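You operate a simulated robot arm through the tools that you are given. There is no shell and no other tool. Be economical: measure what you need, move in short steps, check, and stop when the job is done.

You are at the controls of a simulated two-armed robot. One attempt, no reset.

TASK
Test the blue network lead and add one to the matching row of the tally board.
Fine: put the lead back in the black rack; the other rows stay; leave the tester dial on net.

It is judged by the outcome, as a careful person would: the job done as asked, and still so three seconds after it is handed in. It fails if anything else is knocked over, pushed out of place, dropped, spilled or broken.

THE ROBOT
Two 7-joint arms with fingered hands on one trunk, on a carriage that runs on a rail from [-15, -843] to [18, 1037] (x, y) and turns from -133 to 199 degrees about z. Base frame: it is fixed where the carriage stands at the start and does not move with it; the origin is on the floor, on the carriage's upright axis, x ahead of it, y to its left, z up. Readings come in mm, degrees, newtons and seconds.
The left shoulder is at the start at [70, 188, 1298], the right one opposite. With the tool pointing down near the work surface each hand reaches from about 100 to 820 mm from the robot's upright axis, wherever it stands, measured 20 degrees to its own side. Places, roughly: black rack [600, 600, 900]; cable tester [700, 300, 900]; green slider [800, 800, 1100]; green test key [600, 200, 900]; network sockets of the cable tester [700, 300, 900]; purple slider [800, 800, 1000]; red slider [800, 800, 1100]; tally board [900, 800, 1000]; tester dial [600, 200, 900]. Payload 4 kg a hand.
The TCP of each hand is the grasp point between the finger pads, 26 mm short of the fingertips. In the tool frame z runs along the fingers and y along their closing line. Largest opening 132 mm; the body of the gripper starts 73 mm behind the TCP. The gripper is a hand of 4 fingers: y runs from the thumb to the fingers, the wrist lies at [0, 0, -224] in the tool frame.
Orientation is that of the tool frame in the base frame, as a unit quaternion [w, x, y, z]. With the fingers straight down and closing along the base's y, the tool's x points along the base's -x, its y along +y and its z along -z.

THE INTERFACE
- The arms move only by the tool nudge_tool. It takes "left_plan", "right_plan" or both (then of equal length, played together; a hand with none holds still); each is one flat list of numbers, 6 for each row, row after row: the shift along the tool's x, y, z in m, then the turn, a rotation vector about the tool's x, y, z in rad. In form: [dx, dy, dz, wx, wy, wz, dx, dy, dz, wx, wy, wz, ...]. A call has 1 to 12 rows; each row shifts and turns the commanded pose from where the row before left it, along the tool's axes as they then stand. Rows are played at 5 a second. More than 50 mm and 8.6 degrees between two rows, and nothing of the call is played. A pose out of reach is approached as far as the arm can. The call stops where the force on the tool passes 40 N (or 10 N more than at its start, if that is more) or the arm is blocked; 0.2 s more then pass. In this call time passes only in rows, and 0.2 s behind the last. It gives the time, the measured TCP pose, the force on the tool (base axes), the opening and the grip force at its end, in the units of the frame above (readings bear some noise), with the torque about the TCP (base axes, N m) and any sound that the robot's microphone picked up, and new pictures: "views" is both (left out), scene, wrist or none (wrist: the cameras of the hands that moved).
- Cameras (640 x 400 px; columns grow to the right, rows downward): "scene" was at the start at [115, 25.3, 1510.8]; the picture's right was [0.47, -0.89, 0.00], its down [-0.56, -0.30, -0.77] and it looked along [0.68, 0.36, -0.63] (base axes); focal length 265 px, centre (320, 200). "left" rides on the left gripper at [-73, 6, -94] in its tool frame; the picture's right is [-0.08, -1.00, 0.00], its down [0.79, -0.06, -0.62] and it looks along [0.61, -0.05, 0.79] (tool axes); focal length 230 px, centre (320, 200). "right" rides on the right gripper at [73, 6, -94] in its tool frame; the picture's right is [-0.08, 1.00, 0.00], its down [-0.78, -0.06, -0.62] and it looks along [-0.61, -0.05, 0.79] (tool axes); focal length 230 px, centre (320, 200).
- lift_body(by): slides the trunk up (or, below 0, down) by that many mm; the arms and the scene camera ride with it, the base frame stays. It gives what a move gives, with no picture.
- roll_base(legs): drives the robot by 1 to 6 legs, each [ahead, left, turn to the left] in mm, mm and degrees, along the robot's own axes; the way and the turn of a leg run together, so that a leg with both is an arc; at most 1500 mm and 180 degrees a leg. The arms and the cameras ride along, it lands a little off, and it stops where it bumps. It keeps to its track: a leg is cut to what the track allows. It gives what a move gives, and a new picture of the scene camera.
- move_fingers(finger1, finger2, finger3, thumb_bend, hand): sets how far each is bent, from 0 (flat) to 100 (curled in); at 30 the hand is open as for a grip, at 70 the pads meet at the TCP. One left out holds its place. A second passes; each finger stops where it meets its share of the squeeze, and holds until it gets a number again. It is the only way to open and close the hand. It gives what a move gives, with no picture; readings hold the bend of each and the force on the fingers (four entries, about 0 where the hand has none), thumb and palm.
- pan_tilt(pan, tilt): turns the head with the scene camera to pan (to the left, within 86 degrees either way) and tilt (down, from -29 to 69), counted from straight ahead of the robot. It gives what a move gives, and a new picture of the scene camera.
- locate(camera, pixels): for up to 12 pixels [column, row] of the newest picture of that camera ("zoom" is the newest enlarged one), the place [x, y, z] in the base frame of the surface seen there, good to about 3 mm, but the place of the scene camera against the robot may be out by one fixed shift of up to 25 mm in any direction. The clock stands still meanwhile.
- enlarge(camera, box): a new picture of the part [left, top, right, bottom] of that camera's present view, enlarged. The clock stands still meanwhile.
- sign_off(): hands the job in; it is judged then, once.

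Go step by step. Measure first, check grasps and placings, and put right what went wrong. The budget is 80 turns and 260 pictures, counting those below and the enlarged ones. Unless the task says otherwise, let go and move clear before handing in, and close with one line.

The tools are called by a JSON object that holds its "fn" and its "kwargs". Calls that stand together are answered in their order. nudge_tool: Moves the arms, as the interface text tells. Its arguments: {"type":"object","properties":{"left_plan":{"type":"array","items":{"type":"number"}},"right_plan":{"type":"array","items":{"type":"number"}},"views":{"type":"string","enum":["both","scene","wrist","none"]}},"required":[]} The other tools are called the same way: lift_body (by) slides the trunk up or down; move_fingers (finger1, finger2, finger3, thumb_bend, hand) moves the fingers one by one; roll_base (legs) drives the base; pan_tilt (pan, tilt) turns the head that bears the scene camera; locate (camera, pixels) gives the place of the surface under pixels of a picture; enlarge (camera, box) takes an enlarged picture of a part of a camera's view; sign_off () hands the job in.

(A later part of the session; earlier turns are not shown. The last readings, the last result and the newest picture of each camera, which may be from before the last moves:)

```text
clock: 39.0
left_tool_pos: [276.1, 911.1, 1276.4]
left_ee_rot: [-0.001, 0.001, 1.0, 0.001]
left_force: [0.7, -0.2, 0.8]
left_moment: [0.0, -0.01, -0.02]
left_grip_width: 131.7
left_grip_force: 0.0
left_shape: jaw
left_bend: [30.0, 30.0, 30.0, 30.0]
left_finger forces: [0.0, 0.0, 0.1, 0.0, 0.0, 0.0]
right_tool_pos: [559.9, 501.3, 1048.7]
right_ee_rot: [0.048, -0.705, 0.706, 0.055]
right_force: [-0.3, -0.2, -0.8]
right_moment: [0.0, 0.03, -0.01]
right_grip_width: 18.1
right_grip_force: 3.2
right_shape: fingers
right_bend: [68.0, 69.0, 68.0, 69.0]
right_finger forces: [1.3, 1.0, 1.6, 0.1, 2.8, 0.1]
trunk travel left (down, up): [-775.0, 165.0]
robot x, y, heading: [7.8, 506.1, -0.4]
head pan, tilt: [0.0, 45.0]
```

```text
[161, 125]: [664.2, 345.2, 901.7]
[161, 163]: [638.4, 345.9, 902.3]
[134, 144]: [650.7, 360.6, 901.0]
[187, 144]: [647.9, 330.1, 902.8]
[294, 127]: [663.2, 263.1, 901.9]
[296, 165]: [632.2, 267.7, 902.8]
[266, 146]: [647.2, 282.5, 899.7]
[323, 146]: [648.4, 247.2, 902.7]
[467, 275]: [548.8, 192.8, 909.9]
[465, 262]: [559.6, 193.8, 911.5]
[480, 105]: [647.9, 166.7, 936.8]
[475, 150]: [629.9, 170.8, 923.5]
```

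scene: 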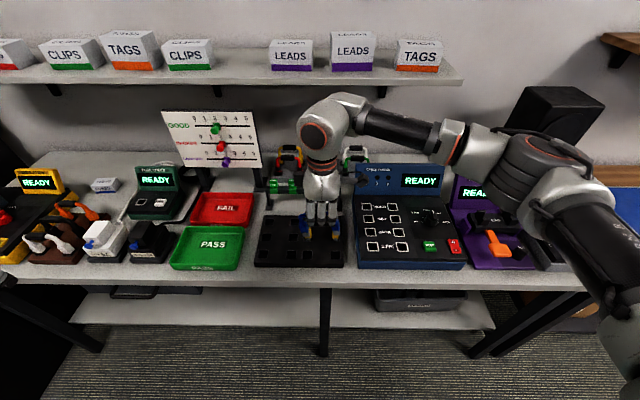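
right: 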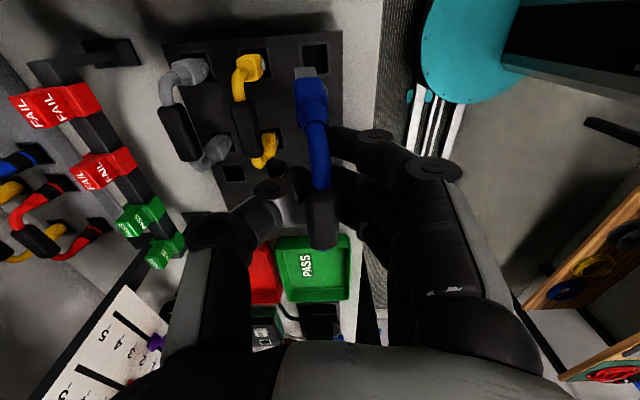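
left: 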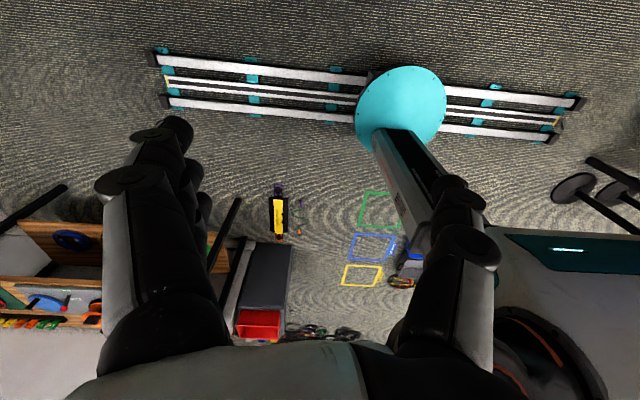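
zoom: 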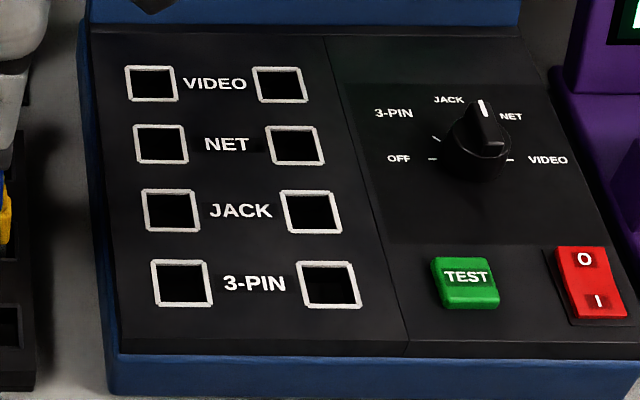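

Target lead midpoint is (660,321), now (560,513). I'll move along −y first, clear of the yellow lead, then +x.

{"fn": "nudge_tool", "kwargs": {"right_plan": [0.038, 0, -0.0054, 0, 0, 0, 0.038, 0, -0.0054, 0, 0, 0, 0.038, 0, -0.0054, 0, 0, 0, 0.038, 0, -0.0054, 0, 0, 0, 0.038, 0, -0.0054, 0, 0, 0, 0, -0.033, 0, 0, 0, 0, 0, -0.033, 0, 0, 0, 0, 0, -0.033, 0, 0, 0, 0], "views": "both"}}

{"fn": "enlarge", "kwargs": {"camera": "scene", "box": [350, 180, 450, 260]}}

{"fn": "enlarge", "kwargs": {"camera": "right", "box": [200, 20, 440, 170]}}

```text
clock: 40.8
left_tool_pos: [276.0, 911.9, 1275.8]
left_ee_rot: [0.0, 0.002, 1.0, 0.0]
left_force: [-0.3, -0.1, -0.7]
left_moment: [-0.02, 0.0, -0.04]
left_grip_width: 131.8
left_grip_force: 0.0
left_shape: jaw
left_bend: [30.0, 30.0, 30.0, 30.0]
left_finger forces: [0.0, 0.0, 0.0, 0.0, 0.0, 0.1]
right_tool_pos: [659.0, 311.7, 1042.3]
right_ee_rot: [0.047, -0.704, 0.706, 0.055]
right_force: [0.0, 0.7, -0.1]
right_moment: [0.0, -0.01, 0.0]
right_grip_width: 17.8
right_grip_force: 3.3
right_shape: fingers
right_bend: [68.0, 69.0, 68.0, 69.0]
right_finger forces: [1.0, 0.8, 1.5, 0.0, 2.6, 0.0]
trunk travel left (down, up): [-775.0, 165.0]
robot x, y, heading: [13.8, 511.0, -0.2]
head pan, tilt: [0.0, 45.0]
```

scene: 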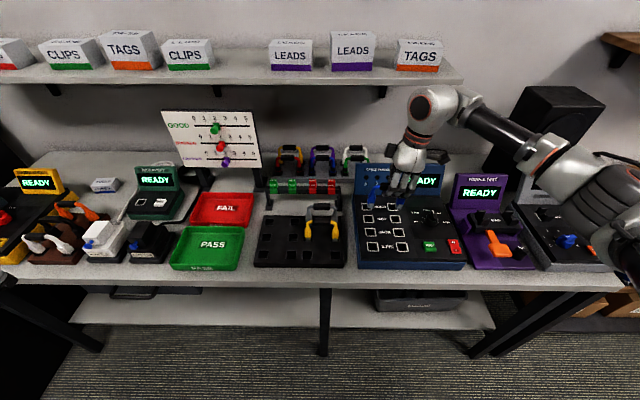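
right: 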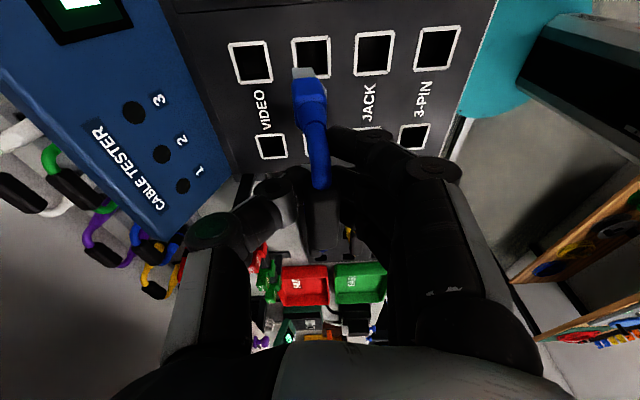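

```text
5.00 times, centred on (400, 220) of scene
```

zoom: 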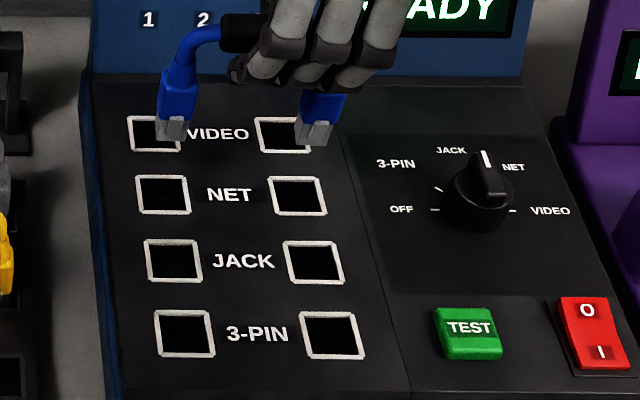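

```text
2.67 times, centred on (320, 95) of right
```

zoom: 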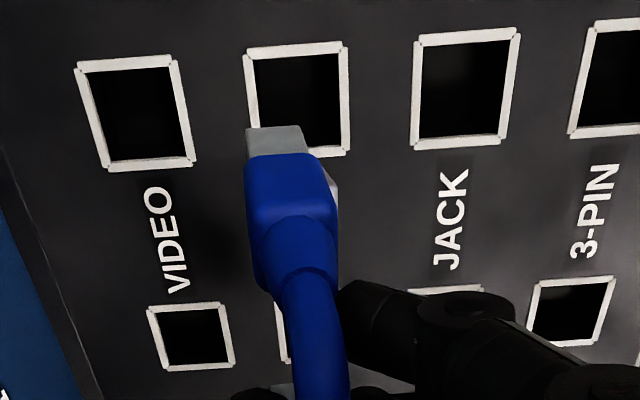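

{"fn": "locate", "kwargs": {"camera": "zoom", "pixels": [[252, 135], [298, 132], [275, 140], [255, 175], [330, 190], [297, 45], [300, 153], [250, 100], [345, 100], [290, 200]]}}

{"fn": "enlarge", "kwargs": {"camera": "scene", "box": [350, 180, 450, 260]}}

{"fn": "locate", "kwargs": {"camera": "zoom", "pixels": [[172, 128], [318, 130], [158, 130], [184, 130], [304, 133], [328, 133], [161, 176], [164, 213], [295, 176], [299, 215], [175, 137], [315, 142]]}}

```text
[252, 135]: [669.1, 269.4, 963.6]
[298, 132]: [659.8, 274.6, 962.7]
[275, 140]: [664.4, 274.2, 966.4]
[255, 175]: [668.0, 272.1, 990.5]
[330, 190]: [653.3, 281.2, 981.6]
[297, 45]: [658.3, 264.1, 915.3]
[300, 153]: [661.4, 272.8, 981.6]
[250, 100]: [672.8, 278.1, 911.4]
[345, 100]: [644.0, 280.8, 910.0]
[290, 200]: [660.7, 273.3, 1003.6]
```

```text
5.00 times, centred on (400, 220) of scene
```

zoom: 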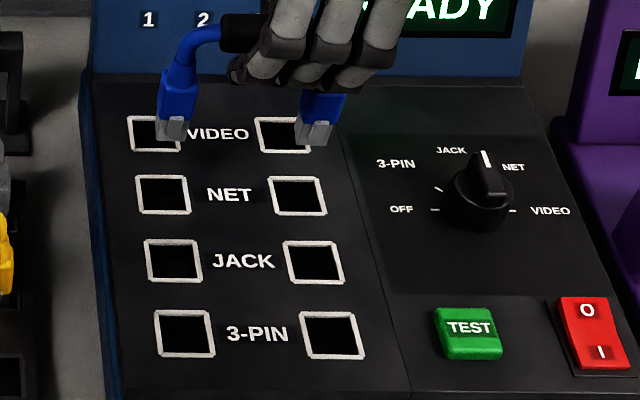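

```text
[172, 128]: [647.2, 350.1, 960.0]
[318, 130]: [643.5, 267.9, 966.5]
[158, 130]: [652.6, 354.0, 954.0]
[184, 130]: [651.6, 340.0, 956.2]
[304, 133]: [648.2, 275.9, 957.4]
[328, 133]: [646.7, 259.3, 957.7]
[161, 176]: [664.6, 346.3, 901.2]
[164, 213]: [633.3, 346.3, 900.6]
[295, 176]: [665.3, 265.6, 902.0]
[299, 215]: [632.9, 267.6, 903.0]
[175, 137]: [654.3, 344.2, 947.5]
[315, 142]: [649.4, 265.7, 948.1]
```

In the scene camera the plugs line up in y but sit ~6 mm too far in x with ~3° yaw. I'll correct that and descend 45 mm.

{"fn": "nudge_tool", "kwargs": {"right_plan": [0, 0.006, 0, 0, 0, -0.05, 0.0021, 0, 0.01486, 0, 0, 0, 0.0021, 0, 0.01486, 0, 0, 0, 0.0014, 0, 0.0099, 0, 0, 0], "views": "wrist"}}

{"fn": "enlarge", "kwargs": {"camera": "right", "box": [200, 20, 440, 170]}}

{"fn": "enlarge", "kwargs": {"camera": "scene", "box": [365, 190, 425, 235]}}

{"fn": "locate", "kwargs": {"camera": "zoom", "pixels": [[140, 150]]}}

```text
clock: 41.8
left_tool_pos: [275.0, 912.1, 1276.3]
left_ee_rot: [0.0, 0.002, 1.0, 0.0]
left_force: [0.3, 0.0, -0.2]
left_moment: [0.01, 0.03, -0.01]
left_grip_width: 131.7
left_grip_force: 0.0
left_shape: jaw
left_bend: [30.0, 30.0, 30.0, 30.0]
left_finger forces: [0.0, 0.0, 0.0, 0.0, 0.0, 0.1]
right_tool_pos: [648.4, 312.3, 1004.4]
right_ee_rot: [-0.049, 0.722, -0.688, -0.053]
right_force: [0.3, 0.6, -0.6]
right_moment: [0.01, -0.03, 0.0]
right_grip_width: 17.7
right_grip_force: 3.1
right_shape: fingers
right_bend: [68.0, 69.0, 68.0, 69.0]
right_finger forces: [1.1, 0.9, 1.5, 0.0, 2.7, 0.0]
trunk travel left (down, up): [-775.0, 165.0]
robot x, y, heading: [10.4, 512.6, 0.1]
head pan, tilt: [0.0, 45.0]
```

right: 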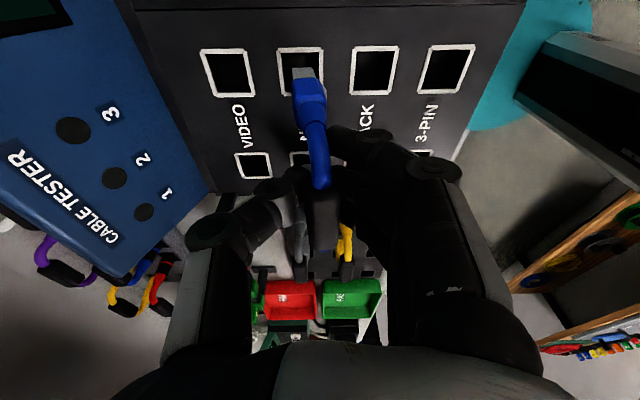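

```text
2.67 times, centred on (320, 95) of right
```

zoom: 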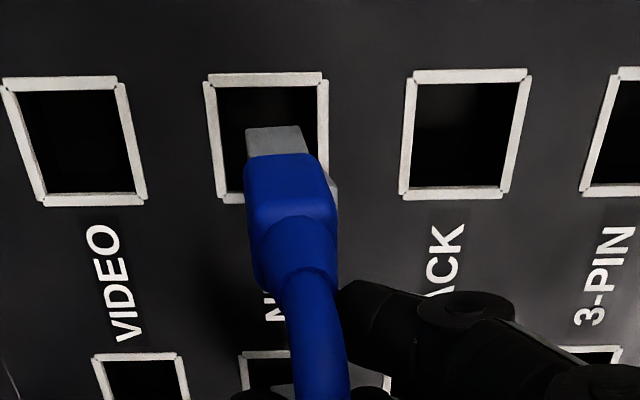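

```text
8.89 times, centred on (395, 212) of scene
```

zoom: 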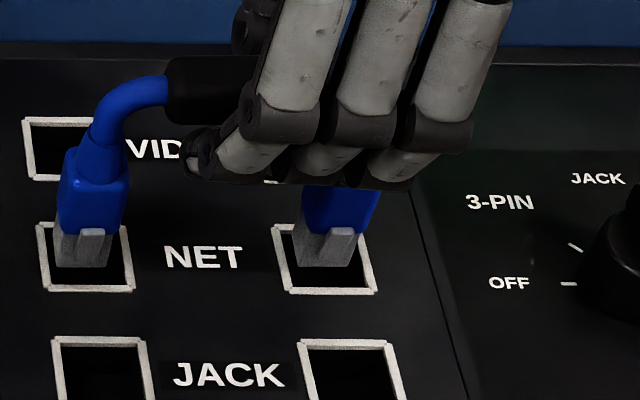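

```text
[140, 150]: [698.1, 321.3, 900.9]
```

{"fn": "locate", "kwargs": {"camera": "zoom", "pixels": [[62, 258], [100, 258], [300, 255], [345, 260], [86, 240], [340, 240], [40, 258], [133, 258], [88, 290], [332, 292], [282, 260], [372, 262]]}}

```text
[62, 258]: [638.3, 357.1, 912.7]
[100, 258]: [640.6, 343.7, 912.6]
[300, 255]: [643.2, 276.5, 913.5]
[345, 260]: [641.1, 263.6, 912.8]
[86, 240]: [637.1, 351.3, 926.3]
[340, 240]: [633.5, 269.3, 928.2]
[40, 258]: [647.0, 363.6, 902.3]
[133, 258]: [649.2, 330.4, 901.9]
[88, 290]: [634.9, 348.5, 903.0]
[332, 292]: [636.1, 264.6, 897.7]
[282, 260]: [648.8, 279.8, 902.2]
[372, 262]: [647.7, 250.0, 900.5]
```

The plug tips are ~8 mm above the sockets; off by ~3 mm in y and x. I'll trim and insert.

{"fn": "nudge_tool", "kwargs": {"right_plan": [0.0035, -0.0025, 0, 0, 0, 0.02, 0.0014, 0, 0.0099, 0, 0, 0, 0.0011, 0, 0.0079, 0, 0, 0], "views": "none"}}

{"fn": "enlarge", "kwargs": {"camera": "scene", "box": [365, 190, 425, 235]}}

{"fn": "locate", "kwargs": {"camera": "zoom", "pixels": [[86, 250], [340, 255], [60, 260], [110, 260], [300, 265], [355, 265], [195, 70]]}}

{"fn": "enlarge", "kwargs": {"camera": "right", "box": [200, 20, 440, 170]}}

```text
clock: 42.6
left_tool_pos: [276.3, 911.2, 1275.5]
left_ee_rot: [0.0, 0.002, 1.0, 0.0]
left_force: [-0.2, 0.2, -1.0]
left_moment: [0.03, 0.01, -0.02]
left_grip_width: 131.8
left_grip_force: 0.1
left_shape: jaw
left_bend: [30.0, 30.0, 30.0, 30.0]
left_finger forces: [0.1, 0.0, 0.0, 0.1, 0.0, 0.0]
right_tool_pos: [653.7, 306.7, 985.5]
right_ee_rot: [-0.049, 0.714, -0.696, -0.054]
right_force: [-0.4, -0.1, -0.3]
right_moment: [-0.01, -0.01, 0.02]
right_grip_width: 17.8
right_grip_force: 2.8
right_shape: fingers
right_bend: [68.0, 69.0, 68.0, 69.0]
right_finger forces: [1.1, 0.8, 1.5, 0.0, 2.5, 0.1]
trunk travel left (down, up): [-775.0, 165.0]
robot x, y, heading: [6.6, 507.1, -0.3]
head pan, tilt: [0.0, 45.0]
```

```text
8.89 times, centred on (395, 212) of scene
```

zoom: 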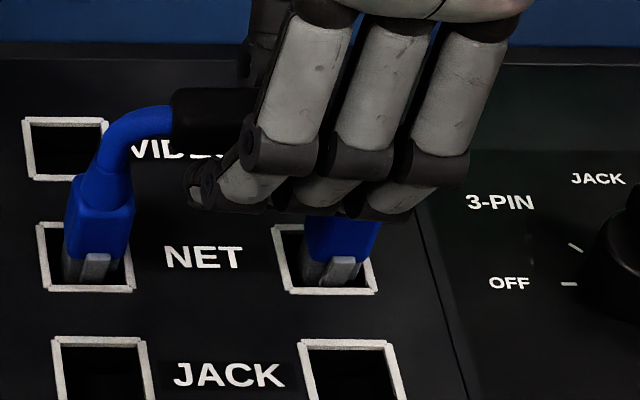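

```text
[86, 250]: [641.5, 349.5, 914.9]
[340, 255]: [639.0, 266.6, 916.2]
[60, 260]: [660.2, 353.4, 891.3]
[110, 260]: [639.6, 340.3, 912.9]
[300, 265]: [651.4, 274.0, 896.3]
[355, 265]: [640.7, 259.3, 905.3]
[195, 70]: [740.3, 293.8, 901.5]
```

```text
2.67 times, centred on (320, 95) of right
```

zoom: 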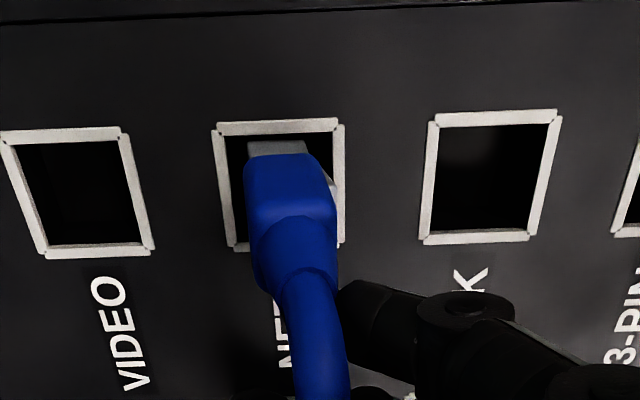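

Both tips are inside the NET sockets. I'll continue down in small steps.

{"fn": "nudge_tool", "kwargs": {"right_plan": [0.0006, 0, 0.004, 0, 0, 0, 0.0006, 0, 0.004, 0, 0, 0], "views": "none"}}

{"fn": "enlarge", "kwargs": {"camera": "scene", "box": [365, 190, 425, 235]}}

{"fn": "locate", "kwargs": {"camera": "zoom", "pixels": [[190, 90], [86, 250], [340, 255], [110, 170]]}}

```text
clock: 43.2
left_tool_pos: [275.8, 913.0, 1275.6]
left_ee_rot: [0.0, 0.001, 1.0, 0.0]
left_force: [-0.8, 0.6, -0.2]
left_moment: [0.02, 0.0, 0.0]
left_grip_width: 131.7
left_grip_force: 0.1
left_shape: jaw
left_bend: [30.0, 30.0, 30.0, 30.0]
left_finger forces: [0.0, 0.0, 0.0, 0.0, 0.1, 0.0]
right_tool_pos: [653.1, 307.0, 979.9]
right_ee_rot: [-0.048, 0.715, -0.696, -0.054]
right_force: [-0.4, 1.2, -0.5]
right_moment: [0.0, 0.03, -0.01]
right_grip_width: 15.6
right_grip_force: 1.2
right_shape: fingers
right_bend: [69.0, 70.0, 69.0, 70.0]
right_finger forces: [0.7, 0.0, 0.2, 0.1, 0.6, 0.0]
trunk travel left (down, up): [-775.0, 165.0]
robot x, y, heading: [8.4, 510.0, 0.0]
head pan, tilt: [0.0, 45.0]
```

```text
8.89 times, centred on (395, 212) of scene
```

zoom: 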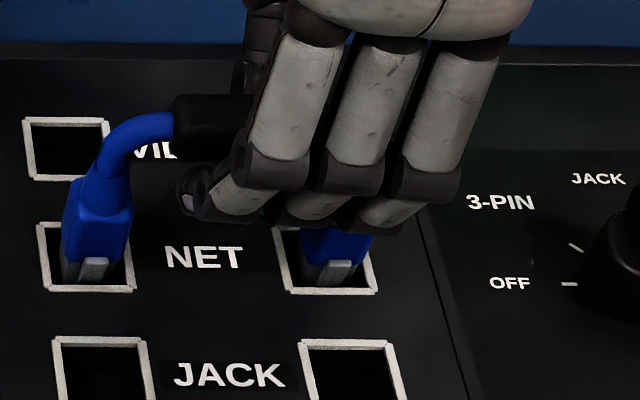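

```text
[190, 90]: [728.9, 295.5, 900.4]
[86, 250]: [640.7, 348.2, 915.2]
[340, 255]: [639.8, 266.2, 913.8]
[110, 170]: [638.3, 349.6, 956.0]
```

The plugs stopped descending while the pads slid, so the lead is bottomed at the expected seated height. I'll release and check.

{"fn": "move_fingers", "kwargs": {"hand": "right", "finger1": 62, "finger2": 62, "finger3": 62, "thumb_bend": 62}}

{"fn": "enlarge", "kwargs": {"camera": "scene", "box": [355, 160, 465, 250]}}

{"fn": "enlarge", "kwargs": {"camera": "right", "box": [200, 20, 440, 220]}}

{"fn": "locate", "kwargs": {"camera": "zoom", "pixels": [[280, 180], [290, 200], [310, 280], [315, 300], [330, 330]]}}

```text
clock: 44.2
left_tool_pos: [276.0, 912.4, 1276.6]
left_ee_rot: [0.0, 0.001, 1.0, 0.001]
left_force: [0.1, -0.4, -0.8]
left_moment: [0.02, -0.01, -0.03]
left_grip_width: 131.8
left_grip_force: 0.0
left_shape: jaw
left_bend: [30.0, 30.0, 30.0, 30.0]
left_finger forces: [0.0, 0.0, 0.1, 0.0, 0.0, 0.0]
right_tool_pos: [652.3, 307.5, 978.9]
right_ee_rot: [-0.049, 0.715, -0.696, -0.054]
right_force: [-0.1, 0.6, 0.3]
right_moment: [0.0, 0.01, 0.02]
right_grip_width: 32.6
right_grip_force: 0.1
right_shape: fingers
right_bend: [62.0, 62.0, 62.0, 62.0]
right_finger forces: [0.0, 0.1, 0.0, 0.1, 0.0, 0.0]
trunk travel left (down, up): [-775.0, 165.0]
robot x, y, heading: [3.4, 508.1, -0.2]
head pan, tilt: [0.0, 45.0]
```

```text
4.44 times, centred on (410, 205) of scene
```

zoom: 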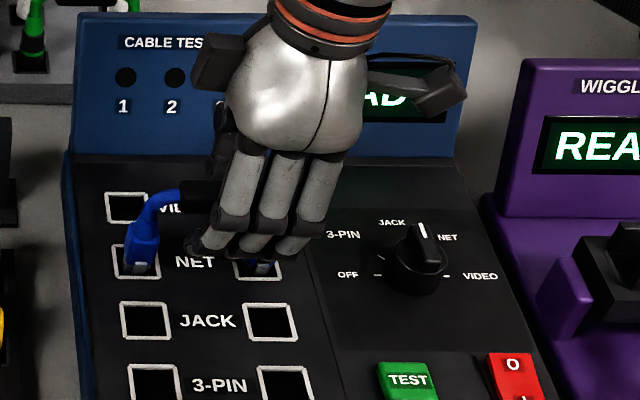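

```text
2.00 times, centred on (320, 120) of right
```

zoom: 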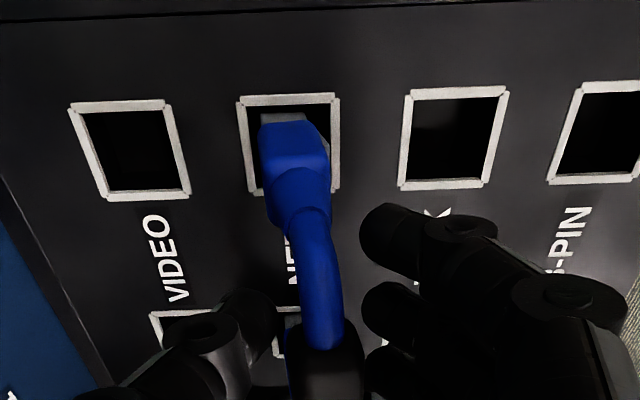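

```text
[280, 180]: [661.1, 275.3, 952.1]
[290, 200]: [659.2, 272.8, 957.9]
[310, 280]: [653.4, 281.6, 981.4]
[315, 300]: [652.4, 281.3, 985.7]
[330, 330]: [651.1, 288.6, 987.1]
```

The lead stands in the sockets. I'll open wider and lift straight off.

{"fn": "move_fingers", "kwargs": {"hand": "right", "finger1": 54, "finger2": 54, "finger3": 54, "thumb_bend": 54}}

{"fn": "nudge_tool", "kwargs": {"right_plan": [-0.0028, 0, -0.0198, 0, 0, 0, -0.0042, 0, -0.0297, 0, 0, 0, -0.0042, 0, -0.0297, 0, 0, 0, -0.0042, 0, -0.0297, 0, 0, 0], "views": "both"}}

{"fn": "enlarge", "kwargs": {"camera": "scene", "box": [355, 160, 465, 250]}}

```text
clock: 45.2
left_tool_pos: [275.3, 912.9, 1276.8]
left_ee_rot: [0.001, 0.002, 1.0, 0.0]
left_force: [-0.2, 0.5, -0.5]
left_moment: [0.01, 0.0, 0.01]
left_grip_width: 132.0
left_grip_force: 0.1
left_shape: jaw
left_bend: [30.0, 30.0, 30.0, 30.0]
left_finger forces: [0.0, 0.1, 0.1, 0.0, 0.1, 0.1]
right_tool_pos: [653.7, 307.2, 978.6]
right_ee_rot: [-0.048, 0.714, -0.696, -0.053]
right_force: [0.4, 0.0, -0.8]
right_moment: [0.0, -0.02, 0.03]
right_grip_width: 57.0
right_grip_force: 0.0
right_shape: fingers
right_bend: [54.0, 54.0, 54.0, 54.0]
right_finger forces: [0.0, 0.1, 0.0, 0.0, 0.0, 0.1]
trunk travel left (down, up): [-775.0, 165.0]
robot x, y, heading: [8.1, 507.3, -0.2]
head pan, tilt: [0.0, 45.0]
```

```text
clock: 46.2
left_tool_pos: [275.3, 913.0, 1276.3]
left_ee_rot: [0.0, 0.001, 1.0, -0.001]
left_force: [-0.1, -0.1, 1.0]
left_moment: [-0.01, 0.0, 0.05]
left_grip_width: 131.8
left_grip_force: 0.1
left_shape: jaw
left_bend: [30.0, 30.0, 30.0, 30.0]
left_finger forces: [0.1, 0.0, 0.0, 0.0, 0.0, 0.0]
right_tool_pos: [654.9, 307.0, 1088.3]
right_ee_rot: [-0.049, 0.714, -0.696, -0.054]
right_force: [-0.2, 0.5, -0.1]
right_moment: [-0.01, -0.01, -0.01]
right_grip_width: 57.1
right_grip_force: 0.1
right_shape: fingers
right_bend: [54.0, 54.0, 54.0, 54.0]
right_finger forces: [0.0, 0.1, 0.0, 0.0, 0.0, 0.0]
trunk travel left (down, up): [-775.0, 165.0]
robot x, y, heading: [12.2, 509.5, -0.3]
head pan, tilt: [0.0, 45.0]
```

scene: 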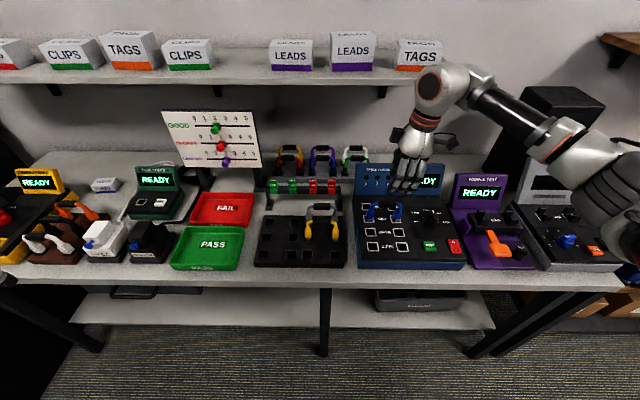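
right: 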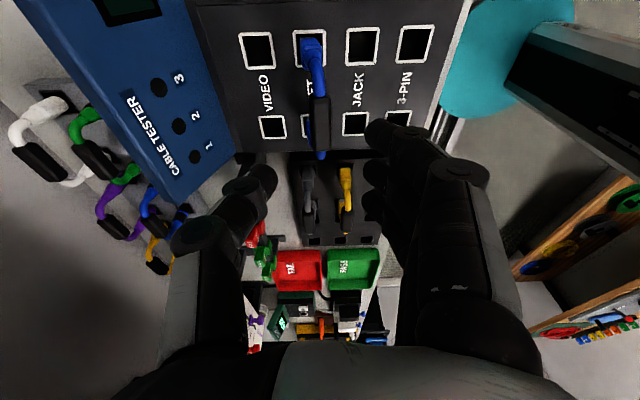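

```text
4.44 times, centred on (410, 205) of scene
```

zoom: 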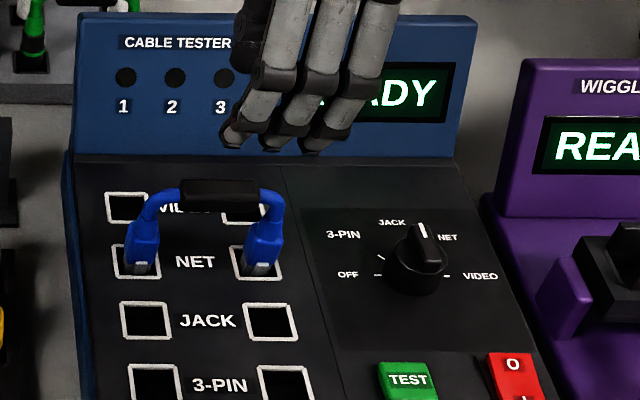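

The lead stands cleanly in NET and the dial's pointer is at JACK. I'll level the hand and turn it back to close along y, ready for the dial.

{"fn": "nudge_tool", "kwargs": {"right_plan": [0, 0, 0, 0, 0.14, 0, 0, 0, 0, 0, 0, 0.14, 0, 0, 0, 0, 0, 0.14, 0, 0, 0, 0, 0, 0.14, 0, 0, 0, 0, 0, 0.14, 0, 0, 0, 0, 0, 0.14, 0, 0, 0, 0, 0, 0.14, 0, 0, 0, 0, 0, 0.14, 0, 0, 0, 0, 0, 0.14, 0, 0, 0, 0, 0, 0.14, 0, 0, 0, 0, 0, 0.14, 0, 0, 0, 0, 0, 0.14], "views": "none"}}

{"fn": "nudge_tool", "kwargs": {"right_plan": [0, -0.04, 0, 0, 0, 0, 0, -0.04, 0, 0, 0, 0, 0, -0.04, 0, 0, 0, 0], "views": "both"}}

{"fn": "enlarge", "kwargs": {"camera": "right", "box": [220, 30, 460, 180]}}

```text
clock: 48.8
left_tool_pos: [275.3, 911.7, 1275.7]
left_ee_rot: [0.0, 0.002, 1.0, 0.0]
left_force: [0.5, -0.3, 0.0]
left_moment: [-0.01, 0.03, 0.0]
left_grip_width: 131.6
left_grip_force: 0.1
left_shape: jaw
left_bend: [30.0, 30.0, 30.0, 30.0]
left_finger forces: [0.0, 0.0, 0.0, 0.1, 0.1, 0.0]
right_tool_pos: [654.3, 307.2, 1088.2]
right_ee_rot: [-0.003, -0.028, 1.0, 0.003]
right_force: [-0.2, 0.3, 0.4]
right_moment: [0.01, 0.03, -0.02]
right_grip_width: 57.1
right_grip_force: 0.0
right_shape: fingers
right_bend: [54.0, 54.0, 54.0, 54.0]
right_finger forces: [0.0, 0.1, 0.0, 0.0, 0.1, 0.0]
trunk travel left (down, up): [-775.0, 165.0]
robot x, y, heading: [8.0, 507.0, 0.0]
head pan, tilt: [0.0, 45.0]
```

```text
clock: 49.6
left_tool_pos: [275.5, 911.5, 1276.0]
left_ee_rot: [0.0, 0.001, 1.0, 0.001]
left_force: [0.4, 0.4, -0.1]
left_moment: [0.03, -0.01, 0.0]
left_grip_width: 131.8
left_grip_force: 0.1
left_shape: jaw
left_bend: [30.0, 30.0, 30.0, 30.0]
left_finger forces: [0.0, 0.1, 0.0, 0.1, 0.0, 0.1]
right_tool_pos: [660.1, 184.0, 1092.6]
right_ee_rot: [-0.002, -0.03, 1.0, 0.002]
right_force: [0.2, -1.1, 0.5]
right_moment: [0.03, -0.02, -0.01]
right_grip_width: 57.2
right_grip_force: 0.0
right_shape: fingers
right_bend: [54.0, 54.0, 54.0, 54.0]
right_finger forces: [0.0, 0.0, 0.0, 0.0, 0.0, 0.1]
trunk travel left (down, up): [-775.0, 165.0]
robot x, y, heading: [7.0, 509.2, -0.0]
head pan, tilt: [0.0, 45.0]
```

scene: 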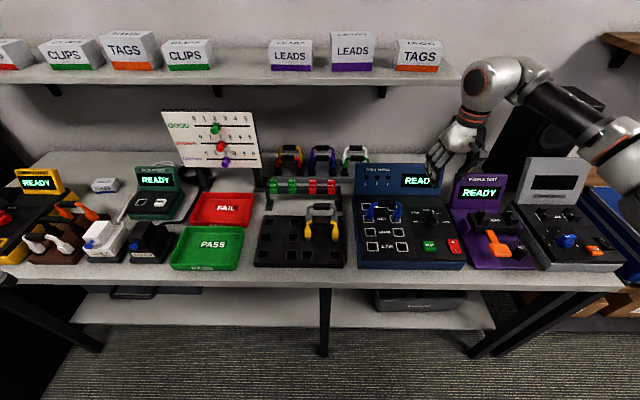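
right: 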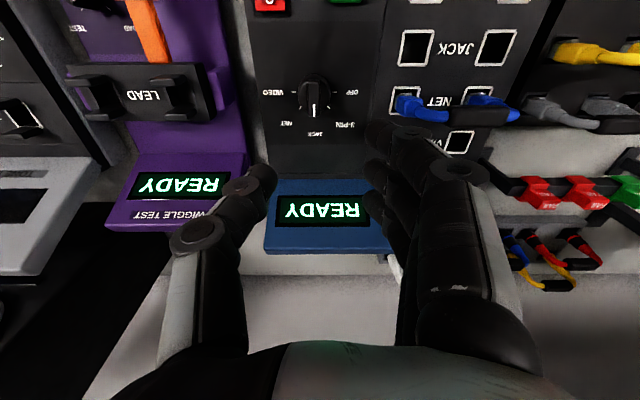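

```text
2.67 times, centred on (340, 105) of right
```

zoom: 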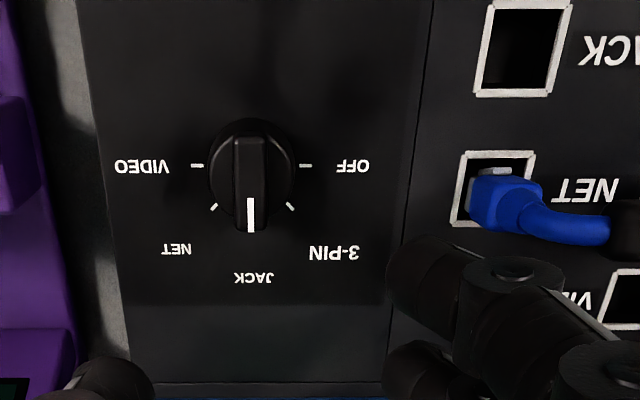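

The dial clearly points at JACK; NET is 45° clockwise seen from above. I'll measure the knob ridge.

{"fn": "locate", "kwargs": {"camera": "zoom", "pixels": [[250, 180], [250, 150], [250, 215], [250, 228], [236, 185], [264, 185], [225, 185], [285, 185], [250, 240], [215, 210]]}}

```text
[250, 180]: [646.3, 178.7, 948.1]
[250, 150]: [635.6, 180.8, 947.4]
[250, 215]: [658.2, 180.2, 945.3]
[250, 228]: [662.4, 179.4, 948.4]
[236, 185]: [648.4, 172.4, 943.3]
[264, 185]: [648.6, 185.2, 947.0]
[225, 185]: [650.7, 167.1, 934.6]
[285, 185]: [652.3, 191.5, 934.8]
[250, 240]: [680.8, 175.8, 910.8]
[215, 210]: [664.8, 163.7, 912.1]
```

Knob centre is (648,179), ridge 13 mm wide with top at z 948 above a skirt at z 935. I'll move over it and look.

{"fn": "nudge_tool", "kwargs": {"right_plan": [0.012, -0.005, 0.03, 0, 0, 0.058, 0, 0, 0.04, 0, 0, 0, 0, 0, 0.03, 0, 0, 0], "views": "wrist"}}

{"fn": "move_fingers", "kwargs": {"hand": "right", "finger1": 54, "finger2": 60, "finger3": 54, "thumb_bend": 60}}

{"fn": "enlarge", "kwargs": {"camera": "right", "box": [200, 60, 440, 210]}}

{"fn": "locate", "kwargs": {"camera": "zoom", "pixels": [[300, 180], [290, 150], [300, 200], [300, 250]]}}

```text
clock: 50.4
left_tool_pos: [275.5, 913.1, 1276.0]
left_ee_rot: [-0.001, 0.001, 1.0, 0.0]
left_force: [-0.3, -0.2, 0.3]
left_moment: [0.02, 0.01, 0.02]
left_grip_width: 131.5
left_grip_force: 0.0
left_shape: jaw
left_bend: [30.0, 30.0, 30.0, 30.0]
left_finger forces: [0.1, 0.1, 0.0, 0.0, 0.0, 0.0]
right_tool_pos: [647.1, 182.6, 991.2]
right_ee_rot: [-0.003, 0.0, 1.0, 0.002]
right_force: [-0.4, 0.0, 0.4]
right_moment: [0.01, -0.03, -0.01]
right_grip_width: 57.0
right_grip_force: 0.0
right_shape: fingers
right_bend: [54.0, 54.0, 54.0, 54.0]
right_finger forces: [0.0, 0.0, 0.0, 0.1, 0.0, 0.0]
trunk travel left (down, up): [-775.0, 165.0]
robot x, y, heading: [5.2, 512.2, -0.3]
head pan, tilt: [0.0, 45.0]
```

right: 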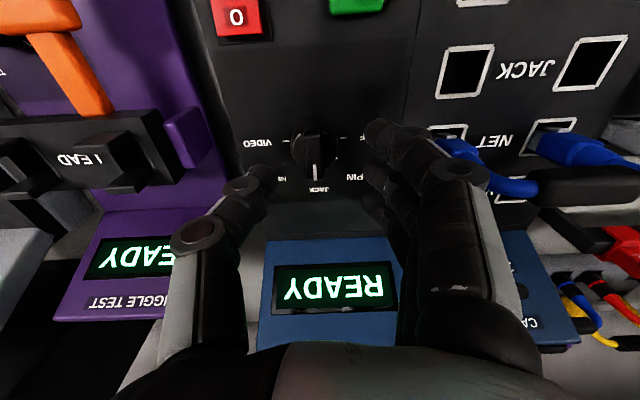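

```text
clock: 51.4
left_tool_pos: [275.0, 913.7, 1276.6]
left_ee_rot: [0.0, 0.002, 1.0, 0.0]
left_force: [-0.5, -0.8, 0.4]
left_moment: [0.0, 0.0, -0.04]
left_grip_width: 131.8
left_grip_force: 0.0
left_shape: jaw
left_bend: [30.0, 30.0, 30.0, 30.0]
left_finger forces: [0.0, 0.0, 0.0, 0.0, 0.0, 0.0]
right_tool_pos: [647.2, 182.4, 989.1]
right_ee_rot: [-0.003, 0.0, 1.0, 0.003]
right_force: [-0.4, 0.0, -1.1]
right_moment: [-0.03, -0.02, 0.01]
right_grip_width: 48.5
right_grip_force: 0.1
right_shape: fingers
right_bend: [54.0, 60.0, 54.0, 60.0]
right_finger forces: [0.0, 0.0, 0.0, 0.0, 0.0, 0.1]
trunk travel left (down, up): [-775.0, 165.0]
robot x, y, heading: [11.5, 512.6, -0.1]
head pan, tilt: [0.0, 45.0]
```

```text
2.67 times, centred on (320, 135) of right
```

zoom: 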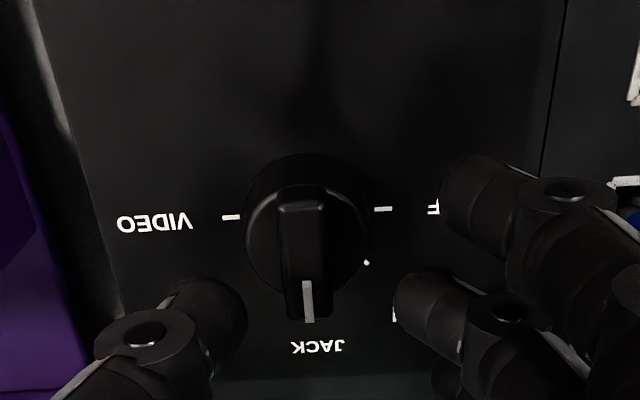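

```text
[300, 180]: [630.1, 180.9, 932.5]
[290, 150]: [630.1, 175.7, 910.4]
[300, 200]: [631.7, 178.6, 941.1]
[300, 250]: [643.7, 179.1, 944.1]
```

I'll shift 3 mm, lower to the ridge, and close thumb and middle finger on it.

{"fn": "nudge_tool", "kwargs": {"right_plan": [0, -0.003, 0.014, 0, 0, 0, 0, 0, 0.013, 0, 0, 0], "views": "none"}}

{"fn": "move_fingers", "kwargs": {"hand": "right", "finger2": 68, "thumb_bend": 68}}

{"fn": "enlarge", "kwargs": {"camera": "right", "box": [200, 80, 440, 230]}}

```text
clock: 52.0
left_tool_pos: [275.6, 911.8, 1275.7]
left_ee_rot: [0.0, 0.002, 1.0, 0.001]
left_force: [-0.3, 0.4, 0.6]
left_moment: [0.02, 0.01, -0.02]
left_grip_width: 131.8
left_grip_force: 0.1
left_shape: jaw
left_bend: [30.0, 30.0, 30.0, 30.0]
left_finger forces: [0.0, 0.1, 0.0, 0.1, 0.0, 0.0]
right_tool_pos: [648.7, 180.4, 960.9]
right_ee_rot: [-0.003, 0.0, 1.0, 0.003]
right_force: [1.1, 0.1, -0.3]
right_moment: [0.0, 0.01, -0.02]
right_grip_width: 48.5
right_grip_force: 0.0
right_shape: fingers
right_bend: [54.0, 60.0, 54.0, 60.0]
right_finger forces: [0.1, 0.1, 0.0, 0.0, 0.3, 0.0]
trunk travel left (down, up): [-775.0, 165.0]
robot x, y, heading: [8.4, 512.7, -0.2]
head pan, tilt: [0.0, 45.0]
```

```text
clock: 53.0
left_tool_pos: [276.3, 912.1, 1276.1]
left_ee_rot: [0.0, 0.002, 1.0, 0.0]
left_force: [-1.4, 0.2, -0.2]
left_moment: [-0.02, 0.02, 0.0]
left_grip_width: 131.8
left_grip_force: 0.1
left_shape: jaw
left_bend: [30.0, 30.0, 30.0, 30.0]
left_finger forces: [0.1, 0.0, 0.1, 0.0, 0.0, 0.0]
right_tool_pos: [647.8, 181.2, 961.4]
right_ee_rot: [-0.003, 0.0, 1.0, 0.003]
right_force: [1.2, -1.5, 0.6]
right_moment: [0.0, -0.02, 0.03]
right_grip_width: 40.5
right_grip_force: 3.7
right_shape: fingers
right_bend: [54.0, 65.0, 54.0, 67.0]
right_finger forces: [0.0, 2.5, 0.0, 0.0, 3.8, 0.0]
trunk travel left (down, up): [-775.0, 165.0]
robot x, y, heading: [12.1, 509.7, -0.4]
head pan, tilt: [0.0, 45.0]
```

```text
2.67 times, centred on (320, 155) of right
```

zoom: 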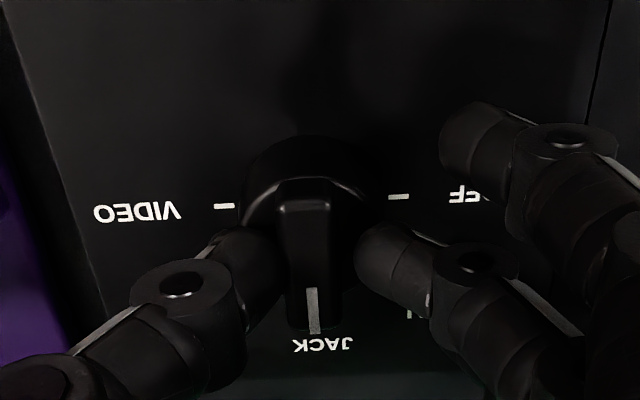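

The ridge is pinched (2.5/3.8 N). I'll turn 45° toward NET.

{"fn": "nudge_tool", "kwargs": {"right_plan": [0, 0, 0, 0, 0, 0.131, 0, 0, 0, 0, 0, 0.131, 0, 0, 0, 0, 0, 0.131, 0, 0, 0, 0, 0, 0.131, 0, 0, 0, 0, 0, 0.131, 0, 0, 0, 0, 0, 0.131], "views": "wrist"}}

{"fn": "enlarge", "kwargs": {"camera": "right", "box": [200, 80, 440, 230]}}

{"fn": "enlarge", "kwargs": {"camera": "scene", "box": [390, 160, 490, 260]}}

```text
clock: 54.4
left_tool_pos: [275.4, 912.6, 1275.5]
left_ee_rot: [0.0, 0.002, 1.0, 0.0]
left_force: [-0.8, 0.7, 0.3]
left_moment: [0.04, -0.01, -0.02]
left_grip_width: 132.0
left_grip_force: 0.1
left_shape: jaw
left_bend: [30.0, 30.0, 30.0, 30.0]
left_finger forces: [0.1, 0.0, 0.1, 0.0, 0.0, 0.0]
right_tool_pos: [649.3, 179.0, 961.1]
right_ee_rot: [-0.003, 0.384, 0.923, 0.0]
right_force: [1.5, 0.9, 2.1]
right_moment: [0.1, -0.1, -0.01]
right_grip_width: 39.3
right_grip_force: 4.4
right_shape: fingers
right_bend: [54.0, 66.0, 54.0, 67.0]
right_finger forces: [0.0, 7.1, 0.1, 0.0, 1.6, 0.0]
trunk travel left (down, up): [-775.0, 165.0]
robot x, y, heading: [10.4, 512.7, -0.5]
head pan, tilt: [0.0, 45.0]
```

right: 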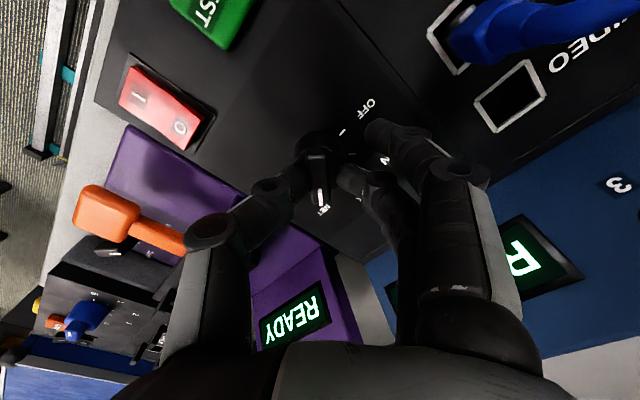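

```text
2.67 times, centred on (320, 155) of right
```

zoom: 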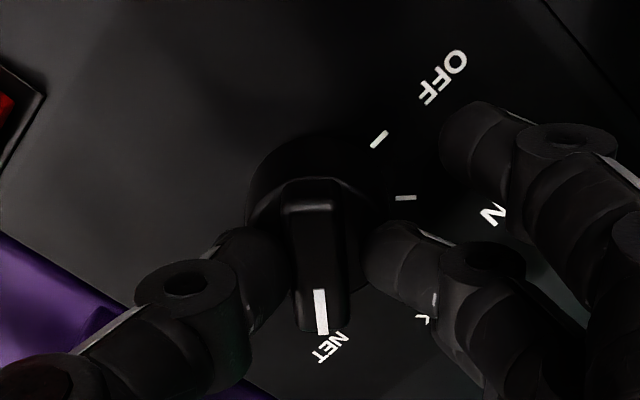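

```text
4.00 times, centred on (440, 210) of scene
```

zoom: 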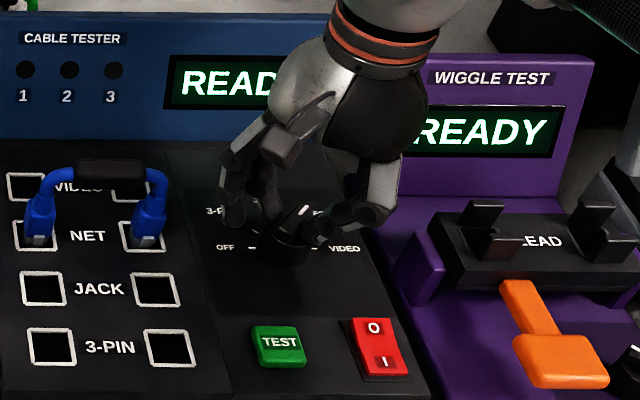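

The pointer is now at NET. I'll release and lift off.

{"fn": "move_fingers", "kwargs": {"hand": "right", "finger2": 56, "thumb_bend": 56}}

{"fn": "nudge_tool", "kwargs": {"right_plan": [0, 0, -0.03, 0, 0, 0, 0, 0, -0.04, 0, 0, 0, 0, 0, -0.04, 0, 0, 0], "views": "wrist"}}

{"fn": "enlarge", "kwargs": {"camera": "right", "box": [200, 0, 440, 150]}}

```text
clock: 55.4
left_tool_pos: [276.0, 912.3, 1276.0]
left_ee_rot: [0.0, 0.002, 1.0, 0.0]
left_force: [-1.1, 0.0, -0.9]
left_moment: [0.03, -0.02, -0.01]
left_grip_width: 131.7
left_grip_force: 0.0
left_shape: jaw
left_bend: [30.0, 30.0, 30.0, 30.0]
left_finger forces: [0.0, 0.1, 0.1, 0.0, 0.1, 0.0]
right_tool_pos: [647.9, 178.6, 961.3]
right_ee_rot: [-0.003, 0.382, 0.924, 0.0]
right_force: [-0.3, -0.3, 0.4]
right_moment: [-0.03, 0.0, 0.01]
right_grip_width: 54.0
right_grip_force: 0.0
right_shape: fingers
right_bend: [54.0, 56.0, 54.0, 56.0]
right_finger forces: [0.0, 0.0, 0.1, 0.1, 0.0, 0.0]
trunk travel left (down, up): [-775.0, 165.0]
robot x, y, heading: [9.1, 509.4, -0.2]
head pan, tilt: [0.0, 45.0]
```

```text
clock: 56.2
left_tool_pos: [275.0, 912.8, 1275.0]
left_ee_rot: [0.0, 0.002, 1.0, 0.001]
left_force: [-0.2, -0.7, 1.1]
left_moment: [-0.01, 0.0, -0.03]
left_grip_width: 131.8
left_grip_force: 0.0
left_shape: jaw
left_bend: [30.0, 30.0, 30.0, 30.0]
left_finger forces: [0.0, 0.0, 0.0, 0.0, 0.0, 0.1]
right_tool_pos: [647.2, 176.3, 1072.8]
right_ee_rot: [-0.004, 0.383, 0.924, 0.001]
right_force: [1.0, 0.4, 0.4]
right_moment: [-0.02, 0.02, 0.0]
right_grip_width: 54.0
right_grip_force: 0.0
right_shape: fingers
right_bend: [54.0, 56.0, 54.0, 56.0]
right_finger forces: [0.0, 0.0, 0.1, 0.1, 0.1, 0.0]
trunk travel left (down, up): [-775.0, 165.0]
robot x, y, heading: [6.1, 508.2, -0.3]
head pan, tilt: [0.0, 45.0]
```

right: 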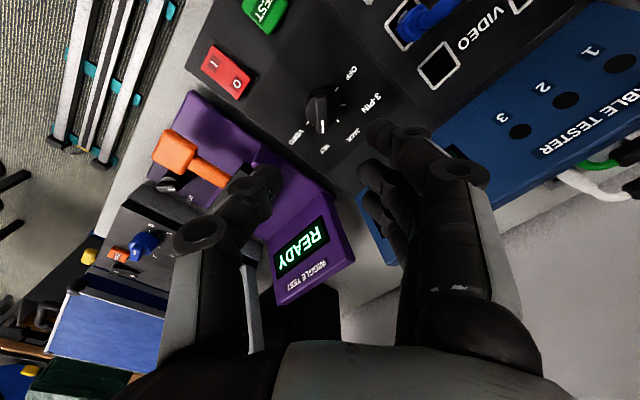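

```text
2.67 times, centred on (320, 75) of right
```

zoom: 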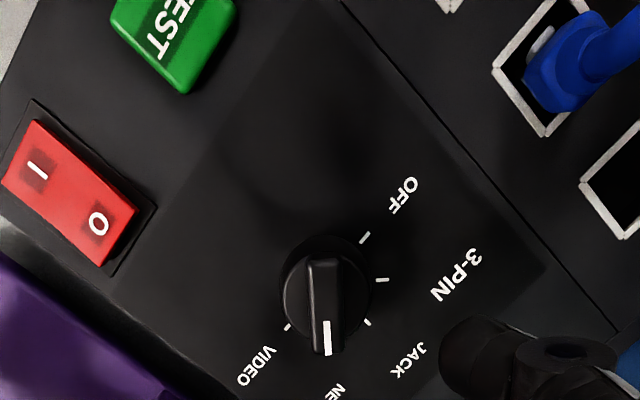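

The dial is on NET. I'll measure the TEST key, form a pressing fingertip and go over it.

{"fn": "locate", "kwargs": {"camera": "zoom", "pixels": [[185, 35], [180, 85], [235, 15], [115, 10]]}}

{"fn": "move_fingers", "kwargs": {"hand": "right", "finger1": 90, "finger2": 69, "finger3": 90, "thumb_bend": 69}}

{"fn": "nudge_tool", "kwargs": {"right_plan": [0, 0, 0, 0, 0, -0.131, 0, 0, 0, 0, 0, -0.131, 0, 0, 0, 0, 0, -0.131, 0, 0, 0, 0, 0, -0.131, 0, 0, 0, 0, 0, -0.131, 0, 0, 0, 0, 0, -0.131, 0.03, 0.012, 0, 0, 0, 0, 0.03, 0.012, 0, 0, 0, 0, 0.03, 0.012, 0.02, 0, 0, 0], "views": "both"}}

{"fn": "enlarge", "kwargs": {"camera": "right", "box": [200, 20, 440, 170]}}

```text
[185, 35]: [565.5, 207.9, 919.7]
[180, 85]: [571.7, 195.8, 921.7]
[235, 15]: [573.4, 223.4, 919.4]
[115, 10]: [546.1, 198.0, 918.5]
```

```text
clock: 57.2
left_tool_pos: [275.6, 912.5, 1275.7]
left_ee_rot: [0.0, 0.001, 1.0, 0.0]
left_force: [0.3, -0.6, -0.4]
left_moment: [0.01, 0.04, -0.01]
left_grip_width: 131.9
left_grip_force: 0.1
left_shape: jaw
left_bend: [30.0, 30.0, 30.0, 30.0]
left_finger forces: [0.0, 0.0, 0.1, 0.0, 0.0, 0.0]
right_tool_pos: [648.3, 176.1, 1071.9]
right_ee_rot: [-0.003, 0.383, 0.924, 0.0]
right_force: [0.8, -0.4, -0.5]
right_moment: [0.01, 0.02, -0.02]
right_grip_width: 23.2
right_grip_force: 0.1
right_shape: fingers
right_bend: [90.0, 69.0, 90.0, 69.0]
right_finger forces: [0.0, 0.1, 0.0, 0.0, 0.0, 0.0]
trunk travel left (down, up): [-775.0, 165.0]
robot x, y, heading: [8.5, 509.5, -0.1]
head pan, tilt: [0.0, 45.0]
```

```text
clock: 59.2
left_tool_pos: [274.6, 912.0, 1275.4]
left_ee_rot: [0.0, 0.003, 1.0, 0.0]
left_force: [0.1, 0.6, -0.8]
left_moment: [0.02, 0.02, 0.0]
left_grip_width: 132.0
left_grip_force: 0.0
left_shape: jaw
left_bend: [30.0, 30.0, 30.0, 30.0]
left_finger forces: [0.1, 0.0, 0.1, 0.1, 0.0, 0.0]
right_tool_pos: [557.2, 212.3, 1053.6]
right_ee_rot: [-0.002, -0.001, 1.0, 0.002]
right_force: [0.3, -0.4, 0.0]
right_moment: [0.01, 0.01, 0.01]
right_grip_width: 23.2
right_grip_force: 0.1
right_shape: fingers
right_bend: [90.0, 69.0, 90.0, 69.0]
right_finger forces: [0.0, 0.0, 0.0, 0.0, 0.1, 0.0]
trunk travel left (down, up): [-775.0, 165.0]
robot x, y, heading: [8.7, 506.0, -0.4]
head pan, tilt: [0.0, 45.0]
```

scene: 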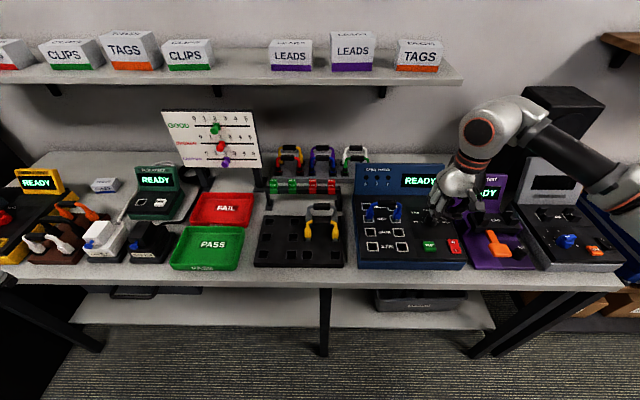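
right: 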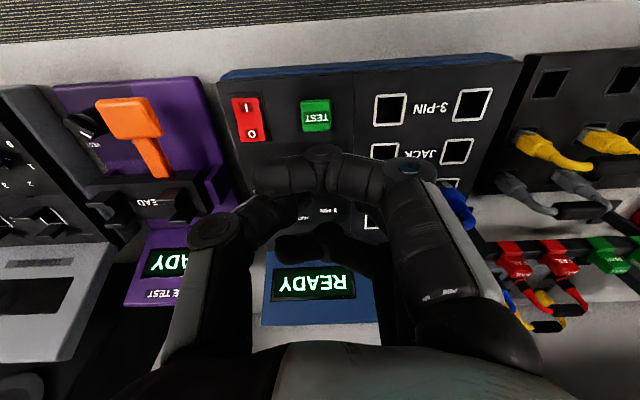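

```text
2.67 times, centred on (320, 95) of right
```

zoom: 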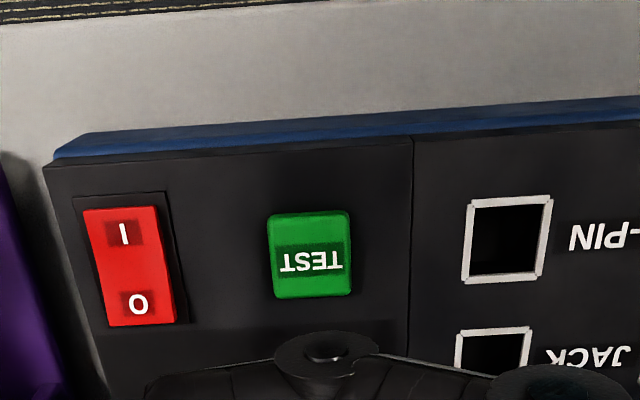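

{"fn": "locate", "kwargs": {"camera": "zoom", "pixels": [[310, 250], [310, 215], [310, 290], [270, 255], [350, 255], [325, 350]]}}

```text
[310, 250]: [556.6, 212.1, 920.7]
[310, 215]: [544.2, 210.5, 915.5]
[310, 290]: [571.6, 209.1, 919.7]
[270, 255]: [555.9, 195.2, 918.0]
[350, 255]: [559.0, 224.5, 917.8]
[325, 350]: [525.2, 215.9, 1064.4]
```

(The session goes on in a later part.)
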